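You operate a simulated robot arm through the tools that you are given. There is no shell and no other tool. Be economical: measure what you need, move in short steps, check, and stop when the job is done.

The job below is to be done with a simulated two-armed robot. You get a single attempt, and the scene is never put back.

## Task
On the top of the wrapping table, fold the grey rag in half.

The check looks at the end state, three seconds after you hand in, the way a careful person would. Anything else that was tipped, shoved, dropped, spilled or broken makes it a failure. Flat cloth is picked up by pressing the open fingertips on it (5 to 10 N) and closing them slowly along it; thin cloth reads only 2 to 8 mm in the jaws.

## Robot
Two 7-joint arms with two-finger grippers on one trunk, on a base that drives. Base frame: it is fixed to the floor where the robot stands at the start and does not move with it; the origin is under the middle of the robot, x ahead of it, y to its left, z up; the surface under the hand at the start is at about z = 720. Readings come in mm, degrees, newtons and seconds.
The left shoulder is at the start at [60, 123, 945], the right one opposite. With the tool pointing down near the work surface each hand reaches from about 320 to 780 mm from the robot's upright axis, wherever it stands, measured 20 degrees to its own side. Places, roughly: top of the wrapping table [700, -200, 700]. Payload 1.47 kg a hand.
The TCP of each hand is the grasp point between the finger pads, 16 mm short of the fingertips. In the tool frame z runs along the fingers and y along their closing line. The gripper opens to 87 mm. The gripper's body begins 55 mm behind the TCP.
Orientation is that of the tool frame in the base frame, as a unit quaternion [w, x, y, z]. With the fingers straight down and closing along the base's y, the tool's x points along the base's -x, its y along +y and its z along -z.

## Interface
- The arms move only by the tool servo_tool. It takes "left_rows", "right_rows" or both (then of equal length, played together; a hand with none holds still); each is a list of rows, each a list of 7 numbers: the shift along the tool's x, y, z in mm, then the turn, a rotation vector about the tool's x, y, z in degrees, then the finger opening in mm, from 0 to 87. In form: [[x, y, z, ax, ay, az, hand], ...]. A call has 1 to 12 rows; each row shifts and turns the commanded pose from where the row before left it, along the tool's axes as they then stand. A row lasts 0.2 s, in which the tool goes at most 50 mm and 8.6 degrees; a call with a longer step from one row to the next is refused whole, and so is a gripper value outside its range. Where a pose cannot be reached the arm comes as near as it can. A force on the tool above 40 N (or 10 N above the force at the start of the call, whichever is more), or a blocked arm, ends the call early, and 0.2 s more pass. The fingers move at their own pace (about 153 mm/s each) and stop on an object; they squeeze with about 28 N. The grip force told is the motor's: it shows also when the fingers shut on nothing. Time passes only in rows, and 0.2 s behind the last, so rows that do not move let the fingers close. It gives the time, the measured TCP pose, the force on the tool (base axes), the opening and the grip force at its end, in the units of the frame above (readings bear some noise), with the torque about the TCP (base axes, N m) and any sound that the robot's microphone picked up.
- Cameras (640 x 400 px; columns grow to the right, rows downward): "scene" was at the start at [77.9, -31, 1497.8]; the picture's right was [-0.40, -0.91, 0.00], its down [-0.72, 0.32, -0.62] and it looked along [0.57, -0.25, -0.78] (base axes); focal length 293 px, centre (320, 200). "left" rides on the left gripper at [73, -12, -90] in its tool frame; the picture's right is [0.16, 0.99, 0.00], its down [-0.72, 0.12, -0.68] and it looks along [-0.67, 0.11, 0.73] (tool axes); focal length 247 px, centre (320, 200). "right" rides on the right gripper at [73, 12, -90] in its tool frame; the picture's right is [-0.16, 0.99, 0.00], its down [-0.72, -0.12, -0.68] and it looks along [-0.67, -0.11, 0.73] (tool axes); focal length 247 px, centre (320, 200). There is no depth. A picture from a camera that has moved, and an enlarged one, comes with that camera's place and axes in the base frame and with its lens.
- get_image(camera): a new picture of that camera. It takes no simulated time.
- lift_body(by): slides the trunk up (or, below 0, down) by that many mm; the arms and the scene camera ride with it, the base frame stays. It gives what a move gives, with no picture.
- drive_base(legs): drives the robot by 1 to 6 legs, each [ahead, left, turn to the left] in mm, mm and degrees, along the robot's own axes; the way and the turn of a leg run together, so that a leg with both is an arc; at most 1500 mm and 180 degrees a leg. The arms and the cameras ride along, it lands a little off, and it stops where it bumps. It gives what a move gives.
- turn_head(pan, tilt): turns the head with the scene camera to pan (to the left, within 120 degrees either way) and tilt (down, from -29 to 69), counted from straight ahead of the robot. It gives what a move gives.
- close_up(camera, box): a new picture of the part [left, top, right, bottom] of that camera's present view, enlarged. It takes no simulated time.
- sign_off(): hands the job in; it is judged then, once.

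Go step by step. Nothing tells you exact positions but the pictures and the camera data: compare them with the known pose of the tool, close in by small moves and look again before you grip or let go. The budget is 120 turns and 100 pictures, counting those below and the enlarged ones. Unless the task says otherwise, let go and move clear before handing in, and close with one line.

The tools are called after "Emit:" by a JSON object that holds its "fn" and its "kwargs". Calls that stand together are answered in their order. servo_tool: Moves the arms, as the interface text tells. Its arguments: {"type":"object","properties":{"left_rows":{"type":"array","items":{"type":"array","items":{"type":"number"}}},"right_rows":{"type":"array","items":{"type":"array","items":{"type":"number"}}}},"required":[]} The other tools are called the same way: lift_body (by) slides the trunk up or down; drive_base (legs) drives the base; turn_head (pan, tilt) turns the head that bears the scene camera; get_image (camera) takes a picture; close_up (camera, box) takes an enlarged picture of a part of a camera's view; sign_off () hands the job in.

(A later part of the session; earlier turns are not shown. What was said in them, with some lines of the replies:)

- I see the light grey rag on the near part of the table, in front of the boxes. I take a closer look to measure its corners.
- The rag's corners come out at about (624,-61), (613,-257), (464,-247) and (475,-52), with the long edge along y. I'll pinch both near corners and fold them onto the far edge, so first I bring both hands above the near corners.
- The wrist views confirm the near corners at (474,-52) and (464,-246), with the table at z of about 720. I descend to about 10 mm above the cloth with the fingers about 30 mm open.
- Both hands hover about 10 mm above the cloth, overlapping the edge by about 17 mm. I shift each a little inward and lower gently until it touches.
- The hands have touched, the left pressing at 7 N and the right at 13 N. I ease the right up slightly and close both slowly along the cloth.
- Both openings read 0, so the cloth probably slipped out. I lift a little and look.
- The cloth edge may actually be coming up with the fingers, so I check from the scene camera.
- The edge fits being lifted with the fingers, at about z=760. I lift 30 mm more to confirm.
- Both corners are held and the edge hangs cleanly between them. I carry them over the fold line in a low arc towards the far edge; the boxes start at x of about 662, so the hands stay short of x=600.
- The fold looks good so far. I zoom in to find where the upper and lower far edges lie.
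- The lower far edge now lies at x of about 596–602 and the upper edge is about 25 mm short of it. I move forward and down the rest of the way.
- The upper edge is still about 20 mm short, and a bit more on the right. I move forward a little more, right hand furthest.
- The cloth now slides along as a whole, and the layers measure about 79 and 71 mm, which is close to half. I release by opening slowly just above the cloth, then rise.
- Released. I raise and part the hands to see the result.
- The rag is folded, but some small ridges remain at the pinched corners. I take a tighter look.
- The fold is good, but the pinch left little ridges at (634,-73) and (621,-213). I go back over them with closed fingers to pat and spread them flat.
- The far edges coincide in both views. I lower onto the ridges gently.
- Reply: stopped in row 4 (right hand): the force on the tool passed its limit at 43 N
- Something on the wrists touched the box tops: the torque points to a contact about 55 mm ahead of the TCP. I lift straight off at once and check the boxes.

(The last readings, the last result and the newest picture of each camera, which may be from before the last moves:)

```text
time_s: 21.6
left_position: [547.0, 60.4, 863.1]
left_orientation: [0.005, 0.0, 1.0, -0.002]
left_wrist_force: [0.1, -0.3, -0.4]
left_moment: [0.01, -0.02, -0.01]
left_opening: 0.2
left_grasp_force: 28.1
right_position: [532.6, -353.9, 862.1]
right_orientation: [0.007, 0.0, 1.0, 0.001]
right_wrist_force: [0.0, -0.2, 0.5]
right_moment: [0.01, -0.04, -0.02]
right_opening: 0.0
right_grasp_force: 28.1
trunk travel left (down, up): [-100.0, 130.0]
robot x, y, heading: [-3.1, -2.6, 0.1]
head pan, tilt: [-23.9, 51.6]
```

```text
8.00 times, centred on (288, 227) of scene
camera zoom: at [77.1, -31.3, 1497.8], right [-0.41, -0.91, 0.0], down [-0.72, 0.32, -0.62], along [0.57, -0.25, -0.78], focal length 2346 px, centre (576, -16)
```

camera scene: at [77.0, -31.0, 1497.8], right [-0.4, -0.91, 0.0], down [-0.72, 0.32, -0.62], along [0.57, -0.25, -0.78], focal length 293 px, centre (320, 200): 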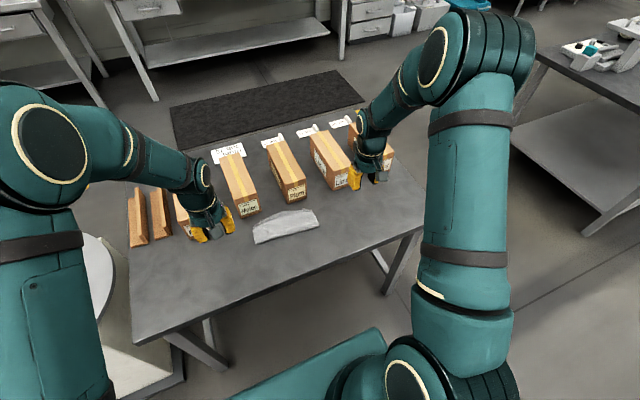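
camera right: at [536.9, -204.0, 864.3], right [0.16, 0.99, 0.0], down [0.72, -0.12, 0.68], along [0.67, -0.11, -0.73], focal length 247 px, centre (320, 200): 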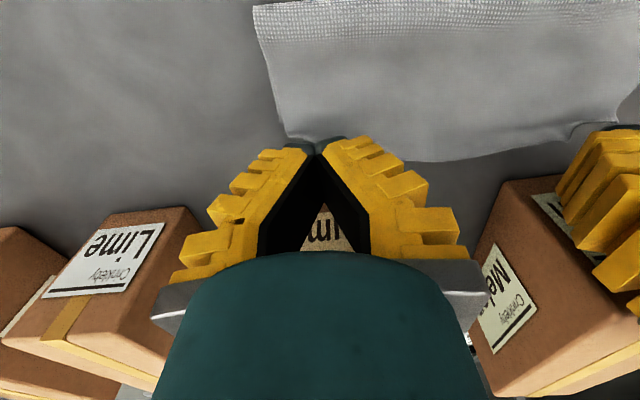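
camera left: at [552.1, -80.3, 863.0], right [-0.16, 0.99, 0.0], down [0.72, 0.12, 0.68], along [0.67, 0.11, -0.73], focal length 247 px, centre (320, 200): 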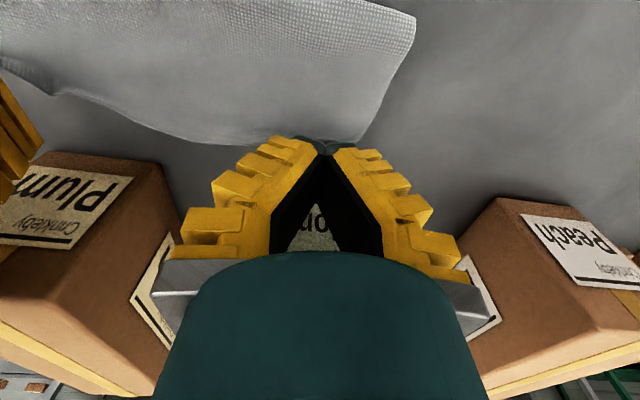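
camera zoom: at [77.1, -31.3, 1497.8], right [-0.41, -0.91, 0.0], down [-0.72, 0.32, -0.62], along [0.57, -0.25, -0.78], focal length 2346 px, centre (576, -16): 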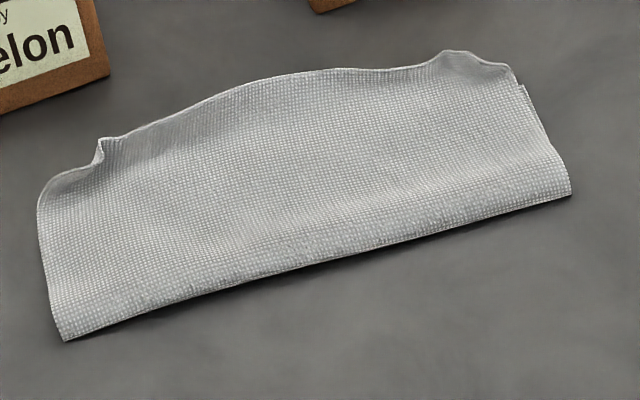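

Nothing moved, and the ridges have relaxed somewhat. I approach again with the hands tilted back 32° so the wrists stay clear of the boxes.

Emit:
{"fn": "servo_tool", "kwargs": {"left_rows": [[-18, -34, 0, 0, 0, 0, 0], [-18, -34, 0, 0, 0, 0, 0], [-18, -34, 0, 0, 0, 0, 0], [-18, -33, 0, 0, 0, 0, 0], [0, 0, 0, 0, -8, 0, 0], [0, 0, 0, 0, -8, 0, 0], [0, 0, 0, 0, -8, 0, 0], [0, 0, 0, 0, -8, 0, 0], [21, 0, 34, 0, 0, 0, 0], [21, 0, 34, 0, 0, 0, 0], [0, 0, 0, 0, 0, 0, 0]], "right_rows": [[-20, 35, 0, 0, 0, 0, 0], [-20, 35, 0, 0, 0, 0, 0], [-20, 35, 0, 0, 0, 0, 0], [-20, 35, 0, 0, 0, 0, 0], [0, 0, 0, 0, -8, 0, 0], [0, 0, 0, 0, -8, 0, 0], [0, 0, 0, 0, -8, 0, 0], [0, 0, 0, 0, -8, 0, 0], [21, 0, 34, 0, 0, 0, 0], [21, 0, 34, 0, 0, 0, 0], [0, 0, 0, 0, 0, 0, 0]]}}

Emit:
{"fn": "get_image", "kwargs": {"camera": "left"}}

Emit:
{"fn": "get_image", "kwargs": {"camera": "right"}}

```text
time_s: 24.0
left_position: [619.6, -71.7, 783.0]
left_orientation: [0.28, -0.001, 0.96, -0.002]
left_wrist_force: [-0.1, 0.5, 0.5]
left_moment: [0.03, -0.04, 0.0]
left_opening: 0.0
left_grasp_force: 27.9
right_position: [616.0, -213.3, 784.2]
right_orientation: [0.282, 0.0, 0.959, -0.001]
right_wrist_force: [0.8, 0.1, 0.2]
right_moment: [0.01, 0.0, -0.02]
right_opening: 0.0
right_grasp_force: 27.9
trunk travel left (down, up): [-100.0, 130.0]
robot x, y, heading: [-0.2, 2.6, 0.1]
head pan, tilt: [-23.9, 51.6]
```

```text
60 pictures are left
camera left: at [509.7, -83.1, 819.0], right [-0.13, 0.99, -0.09], down [0.24, 0.12, 0.96], along [0.96, 0.11, -0.26], focal length 247 px, centre (320, 200)
```

left: 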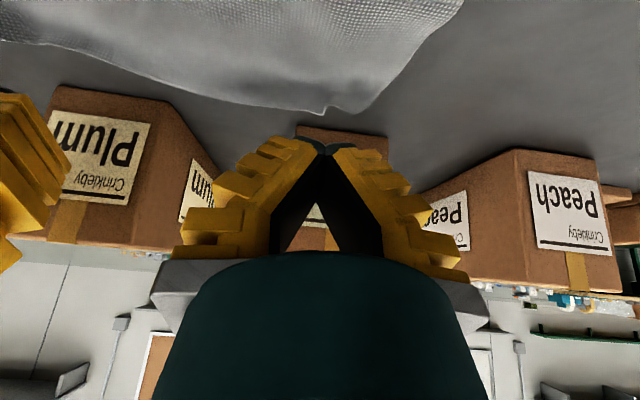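

```text
59 pictures are left
camera right: at [506.5, -201.7, 817.8], right [0.13, 0.99, 0.09], down [0.24, -0.12, 0.96], along [0.96, -0.11, -0.25], focal length 247 px, centre (320, 200)
```

right: 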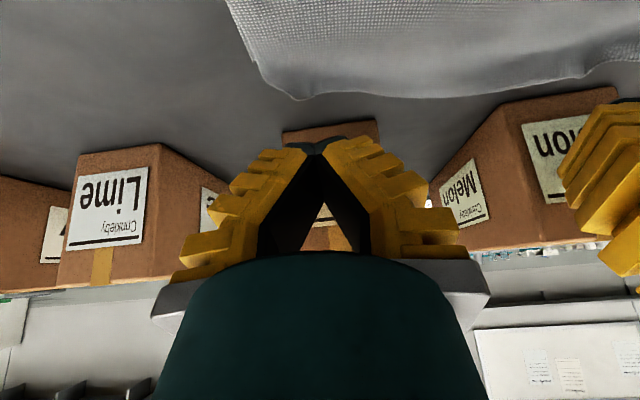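

Clear views now: the wrists are well back from the boxes. I lower onto the ridges.

Emit:
{"fn": "servo_tool", "kwargs": {"left_rows": [[1.5, 0, 13.4, 0, 0, 0, 0], [5.3, 0, 8.5, 0, 0, 0, 0], [2.1, 0, 3.4, 0, 0, 0, 0], [1, 0, 1.7, 0, 0, 0, 0], [1, 0, 1.7, 0, 0, 0, 0], [0, 0, 0, 0, 0, 0, 0]], "right_rows": [[6.6, -4, 10.2, 0, 0, 0, 0], [5.3, 0, 8.5, 0, 0, 0, 0], [2.1, 0, 3.4, 0, 0, 0, 0], [1, 0, 1.7, 0, 0, 0, 0], [1, 0, 1.7, 0, 0, 0, 0], [0, 0, 0, 0, 0, 0, 0]]}}

```text
time_s: 25.4
left_position: [623.3, -74.3, 754.4]
left_orientation: [0.28, 0.0, 0.96, -0.001]
left_wrist_force: [-0.3, -0.3, 0.0]
left_moment: [0.02, -0.03, -0.02]
left_opening: 0.1
left_grasp_force: 27.8
right_position: [615.6, -218.2, 753.2]
right_orientation: [0.283, 0.0, 0.959, 0.0]
right_wrist_force: [-0.1, -0.5, -0.3]
right_moment: [-0.02, 0.02, -0.02]
right_opening: 0.1
right_grasp_force: 27.7
trunk travel left (down, up): [-100.0, 130.0]
robot x, y, heading: [-1.0, -0.8, 0.2]
head pan, tilt: [-23.9, 51.6]
```

Emit:
{"fn": "servo_tool", "kwargs": {"left_rows": [[1.6, 0, 2.5, 0, 0, 0, 0], [1, 0, 1.7, 0, 0, 0, 0], [0.5, 0, 0.9, 0, 0, 0, 0], [0.5, 0, 0.9, 0, 0, 0, 0], [0, 0, 0, 0, 0, 0, 0]], "right_rows": [[1, 0, 1.7, 0, 0, 0, 0], [1, 0, 1.7, 0, 0, 0, 0], [0.5, 0, 0.9, 0, 0, 0, 0], [0.5, 0, 0.9, 0, 0, 0, 0], [0, 0, 0, 0, 0, 0, 0]]}}

```text
time_s: 26.6
left_position: [624.4, -72.5, 746.2]
left_orientation: [0.28, -0.001, 0.96, -0.002]
left_wrist_force: [-0.3, 0.4, 0.6]
left_moment: [-0.01, -0.01, 0.03]
left_opening: 0.1
left_grasp_force: 28.1
right_position: [616.0, -220.3, 746.7]
right_orientation: [0.283, 0.0, 0.959, 0.0]
right_wrist_force: [0.2, -0.4, -1.0]
right_moment: [-0.01, 0.01, -0.04]
right_opening: 0.1
right_grasp_force: 28.2
trunk travel left (down, up): [-100.0, 130.0]
robot x, y, heading: [-0.8, 0.3, -0.1]
head pan, tilt: [-23.9, 51.6]
```

Emit:
{"fn": "servo_tool", "kwargs": {"left_rows": [[0.5, 0, 0.9, 0, 0, 0, 0], [0.5, 0, 0.9, 0, 0, 0, 0], [0.3, 0, 0.4, 0, 0, 0, 0], [0, 0, 0, 0, 0, 0, 0]], "right_rows": [[0.5, 0, 0.9, 0, 0, 0, 0], [0.5, 0, 0.9, 0, 0, 0, 0], [0.3, 0, 0.4, 0, 0, 0, 0], [0, 0, 0, 0, 0, 0, 0]]}}

```text
time_s: 27.6
left_position: [624.6, -73.2, 743.9]
left_orientation: [0.279, 0.0, 0.96, -0.002]
left_wrist_force: [0.1, -0.4, -0.3]
left_moment: [0.01, 0.01, 0.02]
left_opening: 0.0
left_grasp_force: 28.0
right_position: [618.0, -219.1, 744.5]
right_orientation: [0.282, 0.0, 0.959, 0.0]
right_wrist_force: [-0.2, 0.7, -0.3]
right_moment: [-0.02, 0.03, 0.04]
right_opening: 0.2
right_grasp_force: 28.1
trunk travel left (down, up): [-100.0, 130.0]
robot x, y, heading: [-0.8, 2.4, -0.3]
head pan, tilt: [-23.9, 51.6]
```

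Emit:
{"fn": "servo_tool", "kwargs": {"left_rows": [[0.5, 0, 0.9, 0, 0, 0, 0], [0.3, 0, 0.4, 0, 0, 0, 0], [0, 0, 0, 0, 0, 0, 0]], "right_rows": [[0.5, 0, 0.9, 0, 0, 0, 0], [0.3, 0, 0.4, 0, 0, 0, 0], [0, 0, 0, 0, 0, 0, 0]]}}

Emit:
{"fn": "get_image", "kwargs": {"camera": "left"}}

```text
time_s: 28.4
left_position: [623.3, -72.7, 743.3]
left_orientation: [0.28, 0.0, 0.96, -0.002]
left_wrist_force: [-0.4, 0.0, 0.8]
left_moment: [0.03, 0.0, 0.01]
left_opening: 0.0
left_grasp_force: 28.8
right_position: [616.8, -218.7, 742.6]
right_orientation: [0.282, 0.0, 0.959, 0.0]
right_wrist_force: [-0.7, 0.0, 0.2]
right_moment: [0.01, 0.01, -0.01]
right_opening: 0.0
right_grasp_force: 27.9
trunk travel left (down, up): [-100.0, 130.0]
robot x, y, heading: [0.3, 0.4, -0.1]
head pan, tilt: [-23.9, 51.6]
```

```text
58 pictures are left
camera left: at [514.2, -84.9, 778.4], right [-0.13, 0.99, -0.09], down [0.24, 0.12, 0.96], along [0.96, 0.11, -0.26], focal length 247 px, centre (320, 200)
```

left: 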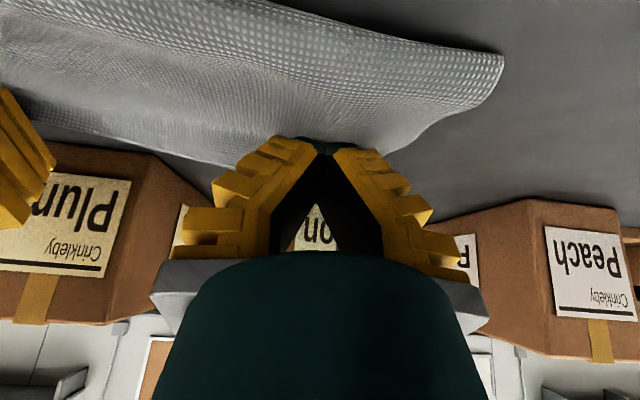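

Emit:
{"fn": "servo_tool", "kwargs": {"left_rows": [[0.5, 0, 0.9, 0, 0, 0, 0], [0.3, 0, 0.5, 0, 0, 0, 0], [0.3, 0, 0.5, 0, 0, 0, 0], [0, 0, 0, 0, 0, 0, 0], [0, 0, 0, 0, 0, 0, 0]], "right_rows": [[0.5, 0, 0.9, 0, 0, 0, 0], [0.3, 0, 0.5, 0, 0, 0, 0], [0, 0, 0, 0, 0, 0, 0], [0, 0, 0, 0, 0, 0, 0], [0, 0, 0, 0, 0, 0, 0]]}}

```text
time_s: 29.6
left_position: [624.8, -73.5, 740.9]
left_orientation: [0.28, 0.0, 0.96, -0.001]
left_wrist_force: [0.3, -0.1, 0.8]
left_moment: [-0.03, -0.03, -0.01]
left_opening: 0.0
left_grasp_force: 28.1
right_position: [617.1, -219.0, 741.6]
right_orientation: [0.283, 0.0, 0.959, 0.0]
right_wrist_force: [-0.2, 0.2, 0.0]
right_moment: [0.0, 0.0, 0.0]
right_opening: 0.1
right_grasp_force: 27.7
trunk travel left (down, up): [-100.0, 130.0]
robot x, y, heading: [-1.8, 2.6, -0.1]
head pan, tilt: [-23.9, 51.6]
```

Emit:
{"fn": "servo_tool", "kwargs": {"left_rows": [[0.5, 0, 0.9, 0, 0, 0, 0], [0.5, 0, 0.9, 0, 0, 0, 0], [0, 0, 0, 0, 0, 0, 0]], "right_rows": [[0.5, 0, 0.9, 0, 0, 0, 0], [0.5, 0, 0.9, 0, 0, 0, 0], [0, 0, 0, 0, 0, 0, 0]]}}

```text
time_s: 30.4
left_position: [625.2, -73.5, 739.8]
left_orientation: [0.28, 0.0, 0.96, -0.002]
left_wrist_force: [1.9, 0.3, 6.7]
left_moment: [0.13, 0.04, -0.04]
left_opening: 0.0
left_grasp_force: 27.8
right_position: [616.4, -218.4, 741.2]
right_orientation: [0.283, 0.001, 0.959, 0.0]
right_wrist_force: [0.3, 0.3, 2.6]
right_moment: [-0.03, -0.01, -0.03]
right_opening: 0.0
right_grasp_force: 27.2
trunk travel left (down, up): [-100.0, 130.0]
robot x, y, heading: [1.2, 1.5, -0.0]
head pan, tilt: [-23.9, 51.6]
```

Contact is light, at 3–7 N. I open the fingers slowly to spread the ridges outward, then lift off.

Emit:
{"fn": "servo_tool", "kwargs": {"left_rows": [[-0.2, 0, -0.3, 0, 0, 0, 4], [0, 0, 0, 0, 0, 0, 8], [0, 0, 0, 0, 0, 0, 12], [0, 0, 0, 0, 0, 0, 16], [0, 0, 0, 0, 0, 0, 20], [0, 0, 0, 0, 0, 0, 24], [0, 0, 0, 0, 0, 0, 28], [0, 0, 0, 0, 0, 0, 28], [-5.3, 0, -8.5, 0, 0, 0, 28], [-16, 0, -25, 0, 0, 0, 28]], "right_rows": [[0.2, 0, 0.3, 0, 0, 0, 4], [0, 0, 0, 0, 0, 0, 8], [0, 0, 0, 0, 0, 0, 12], [0, 0, 0, 0, 0, 0, 16], [0, 0, 0, 0, 0, 0, 20], [0, 0, 0, 0, 0, 0, 24], [0, 0, 0, 0, 0, 0, 28], [0, 0, 0, 0, 0, 0, 28], [-5.3, 0, -8.5, 0, 0, 0, 28], [-16, 0, -25, 0, 0, 0, 28]]}}

Emit:
{"fn": "get_image", "kwargs": {"camera": "left"}}

Emit:
{"fn": "get_image", "kwargs": {"camera": "right"}}

```text
time_s: 32.6
left_position: [624.1, -70.9, 775.9]
left_orientation: [0.279, -0.002, 0.96, 0.0]
left_wrist_force: [-0.6, -0.3, -0.3]
left_moment: [0.03, -0.02, -0.02]
left_opening: 34.0
left_grasp_force: 4.3
right_position: [614.9, -217.9, 779.8]
right_orientation: [0.283, 0.0, 0.959, 0.0]
right_wrist_force: [-0.5, 1.4, 0.8]
right_moment: [0.0, 0.01, 0.0]
right_opening: 34.1
right_grasp_force: 4.3
trunk travel left (down, up): [-100.0, 130.0]
robot x, y, heading: [-2.5, 2.8, 0.0]
head pan, tilt: [-23.9, 51.6]
```

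```text
57 pictures are left
camera left: at [514.4, -83.3, 812.8], right [-0.13, 0.99, -0.09], down [0.25, 0.12, 0.96], along [0.96, 0.11, -0.26], focal length 247 px, centre (320, 200)
```

left: 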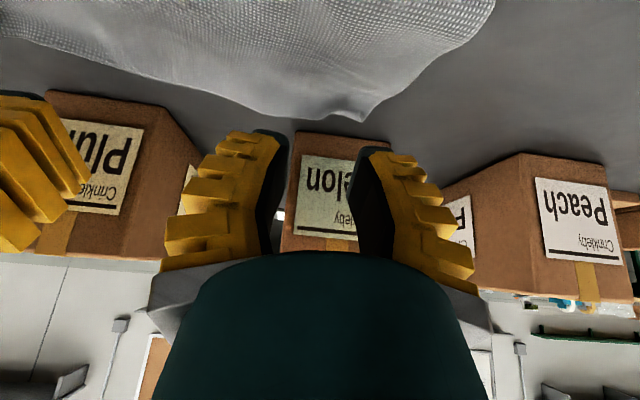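

```text
56 pictures are left
camera right: at [506.6, -205.7, 814.7], right [0.13, 0.99, 0.09], down [0.24, -0.12, 0.96], along [0.96, -0.11, -0.25], focal length 247 px, centre (320, 200)
```

right: 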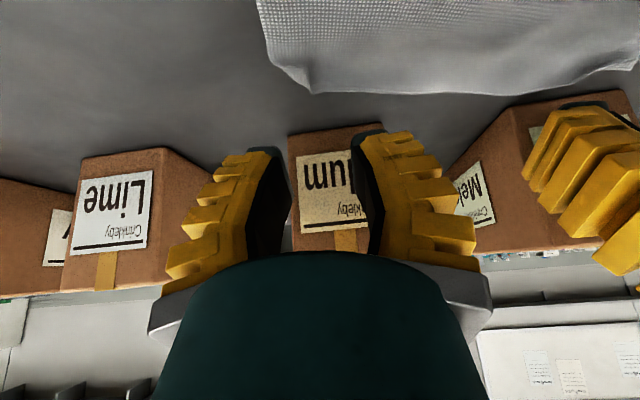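

The ridges look smaller. I raise and part the hands to inspect from above.

Emit:
{"fn": "servo_tool", "kwargs": {"left_rows": [[-21, 0, -34, 0, 0, 0, 28], [-21, 0, -34, 0, 0, 0, 28], [0, 35, 0, 0, 8, 0, 28], [0, 35, 0, 0, 8, 0, 28], [0, 35, 0, 0, 8, 0, 28], [0, 35, 0, 0, 8, 0, 28]], "right_rows": [[-21, 0, -34, 0, 0, 0, 28], [-21, 0, -34, 0, 0, 0, 28], [0, -35, 0, 0, 8, 0, 28], [0, -35, 0, 0, 8, 0, 28], [0, -35, 0, 0, 8, 0, 28], [0, -35, 0, 0, 8, 0, 28]]}}

Emit:
{"fn": "close_up", "kwargs": {"camera": "scene", "box": [248, 202, 328, 252]}}

Emit:
{"fn": "get_image", "kwargs": {"camera": "scene"}}

```text
time_s: 34.0
left_position: [621.7, 68.6, 856.1]
left_orientation: [0.004, 0.0, 1.0, -0.002]
left_wrist_force: [0.2, -0.4, -0.8]
left_moment: [0.05, 0.0, -0.03]
left_opening: 33.9
left_grasp_force: 4.4
right_position: [612.3, -359.5, 860.3]
right_orientation: [0.005, 0.0, 1.0, 0.0]
right_wrist_force: [0.9, 0.2, 0.0]
right_moment: [0.04, 0.01, -0.01]
right_opening: 33.9
right_grasp_force: 5.1
trunk travel left (down, up): [-100.0, 130.0]
robot x, y, heading: [2.9, -2.0, 0.5]
head pan, tilt: [-23.9, 51.6]
```

```text
8.00 times, centred on (288, 227) of scene
camera zoom: at [78.9, -30.8, 1497.6], right [-0.41, -0.91, 0.0], down [-0.72, 0.32, -0.62], along [0.57, -0.25, -0.78], focal length 2346 px, centre (576, -16)
```

zoom: 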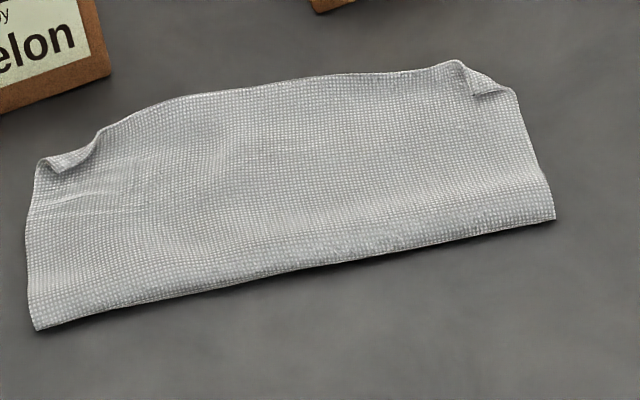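

```text
54 pictures are left
camera scene: at [78.9, -30.8, 1497.6], right [-0.41, -0.91, 0.0], down [-0.72, 0.32, -0.62], along [0.57, -0.25, -0.78], focal length 293 px, centre (320, 200)
```

scene: 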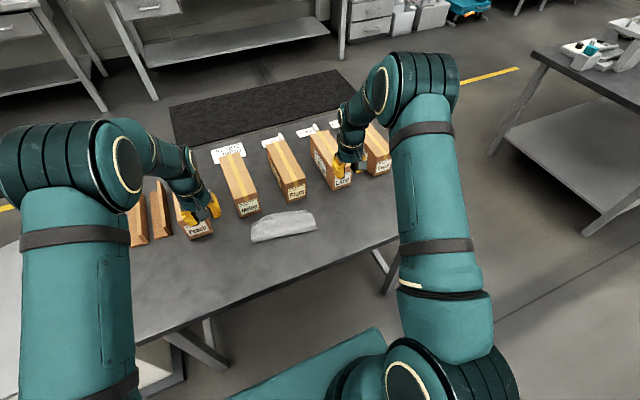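

The rag is folded nicely, with tiny dog-ears at two corners. I look closer at them.

Emit:
{"fn": "close_up", "kwargs": {"camera": "scene", "box": [248, 214, 272, 229]}}

Emit:
{"fn": "close_up", "kwargs": {"camera": "scene", "box": [298, 206, 322, 221]}}

Emit:
{"fn": "get_image", "kwargs": {"camera": "right"}}

Emit:
{"fn": "get_image", "kwargs": {"camera": "left"}}

```text
16.00 times, centred on (260, 222) of scene
camera zoom: at [78.9, -30.8, 1497.6], right [-0.41, -0.91, 0.0], down [-0.72, 0.32, -0.62], along [0.57, -0.25, -0.78], focal length 4691 px, centre (1280, -144)
```

zoom: 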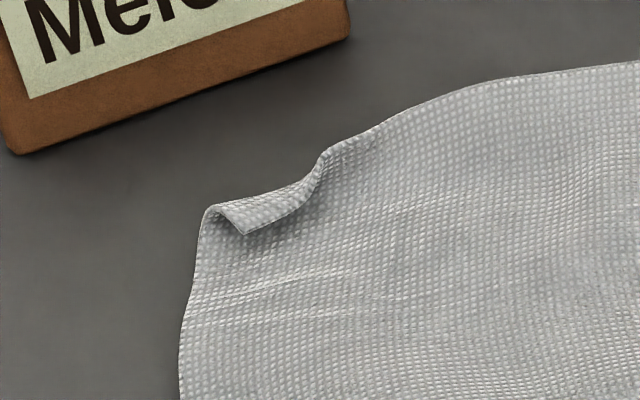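

```text
16.00 times, centred on (310, 214) of scene
camera zoom: at [78.9, -30.8, 1497.6], right [-0.41, -0.91, 0.0], down [-0.72, 0.32, -0.62], along [0.57, -0.25, -0.78], focal length 4691 px, centre (480, -16)
```

zoom: 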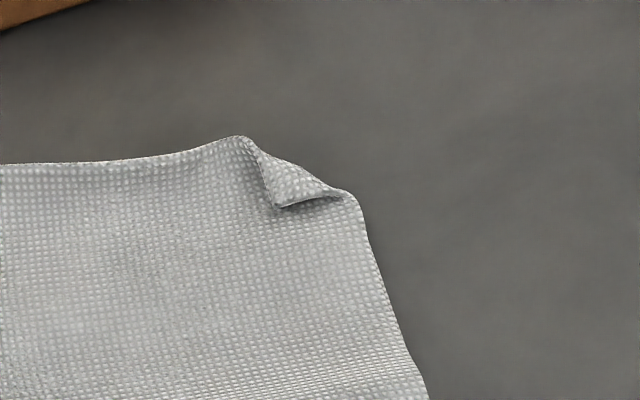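

```text
51 pictures are left
camera right: at [539.1, -347.6, 946.5], right [0.16, 0.99, 0.0], down [0.72, -0.12, 0.69], along [0.68, -0.11, -0.72], focal length 247 px, centre (320, 200)
```

right: 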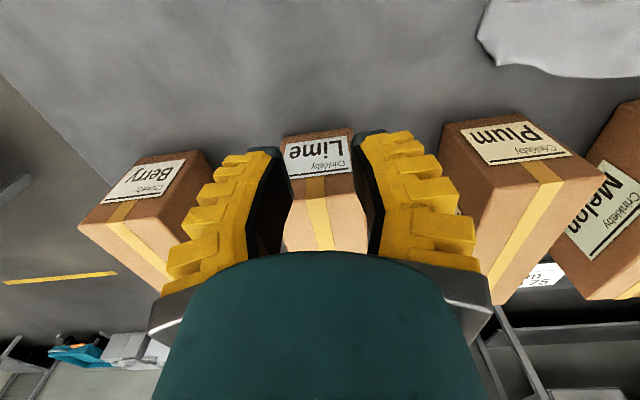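

```text
50 pictures are left
camera left: at [548.6, 57.1, 945.1], right [-0.16, 0.99, 0.0], down [0.72, 0.12, 0.68], along [0.68, 0.1, -0.73], focal length 247 px, centre (320, 200)
```

left: 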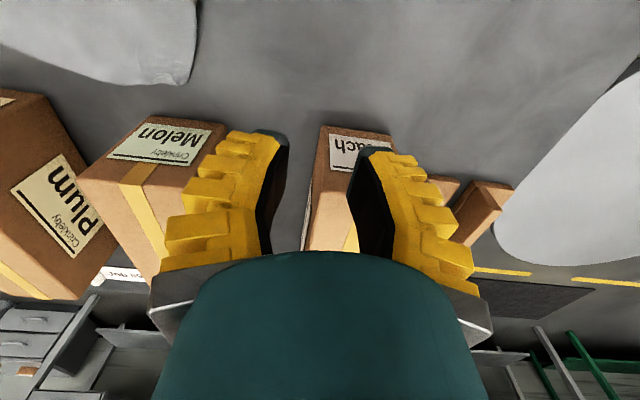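

The ears are only about 10 mm and the upper layer covers the lower one, so the rag is folded in half with the boxes unmoved. I raise the hands clear and take a last look.

Emit:
{"fn": "servo_tool", "kwargs": {"left_rows": [[0, 0, -30, 0, 0, 0, 28], [0, 0, -30, 0, 0, 0, 28], [30, 0, 0, 0, 0, 0, 28], [30, 0, 0, 0, 0, 0, 28], [0, 0, 0, 0, 0, 0, 28], [0, 0, 0, 0, 0, 0, 28]], "right_rows": [[0, 0, -30, 0, 0, 0, 28], [0, 0, -30, 0, 0, 0, 28], [30, 0, 0, 0, 0, 0, 28], [30, 0, 0, 0, 0, 0, 28], [0, 0, 0, 0, 0, 0, 28], [0, 0, 0, 0, 0, 0, 28]]}}

Emit:
{"fn": "close_up", "kwargs": {"camera": "scene", "box": [208, 172, 368, 272]}}

```text
time_s: 35.4
left_position: [560.1, 68.3, 919.1]
left_orientation: [0.004, 0.0, 1.0, -0.002]
left_wrist_force: [0.5, -0.9, 0.0]
left_moment: [0.01, 0.0, -0.02]
left_opening: 33.9
left_grasp_force: 4.4
right_position: [553.9, -356.9, 919.8]
right_orientation: [0.007, 0.001, 1.0, 0.001]
right_wrist_force: [-0.1, -0.3, -0.1]
right_moment: [0.0, 0.0, 0.03]
right_opening: 34.2
right_grasp_force: 4.4
trunk travel left (down, up): [-100.0, 130.0]
robot x, y, heading: [-3.8, -3.0, 0.0]
head pan, tilt: [-23.9, 51.6]
```

```text
4.00 times, centred on (288, 222) of scene
camera zoom: at [77.5, -31.0, 1497.8], right [-0.41, -0.91, 0.0], down [-0.72, 0.32, -0.62], along [0.57, -0.25, -0.78], focal length 1173 px, centre (448, 112)
```

zoom: 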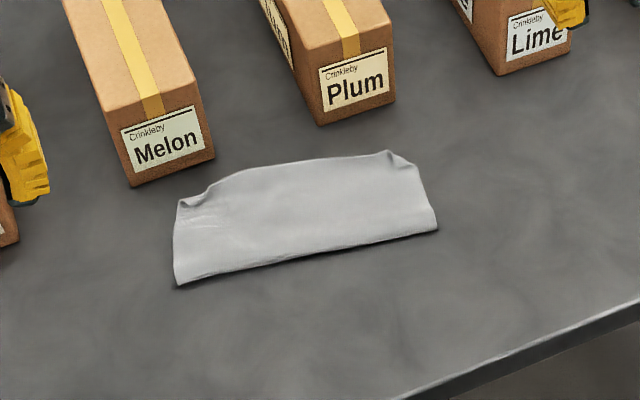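

The rag lies folded in half on the table, the boxes stand where they were, and both hands are clear. I hand in.

Emit:
{"fn": "sign_off", "kwargs": {}}

```text
The job is handed in.
```

The grey rag is folded in half on the wrapping table, with dog-ears of about 10 mm at two corners. My wrists briefly pressed on the Melon and Plum box tops, and the pictures show no box moved.
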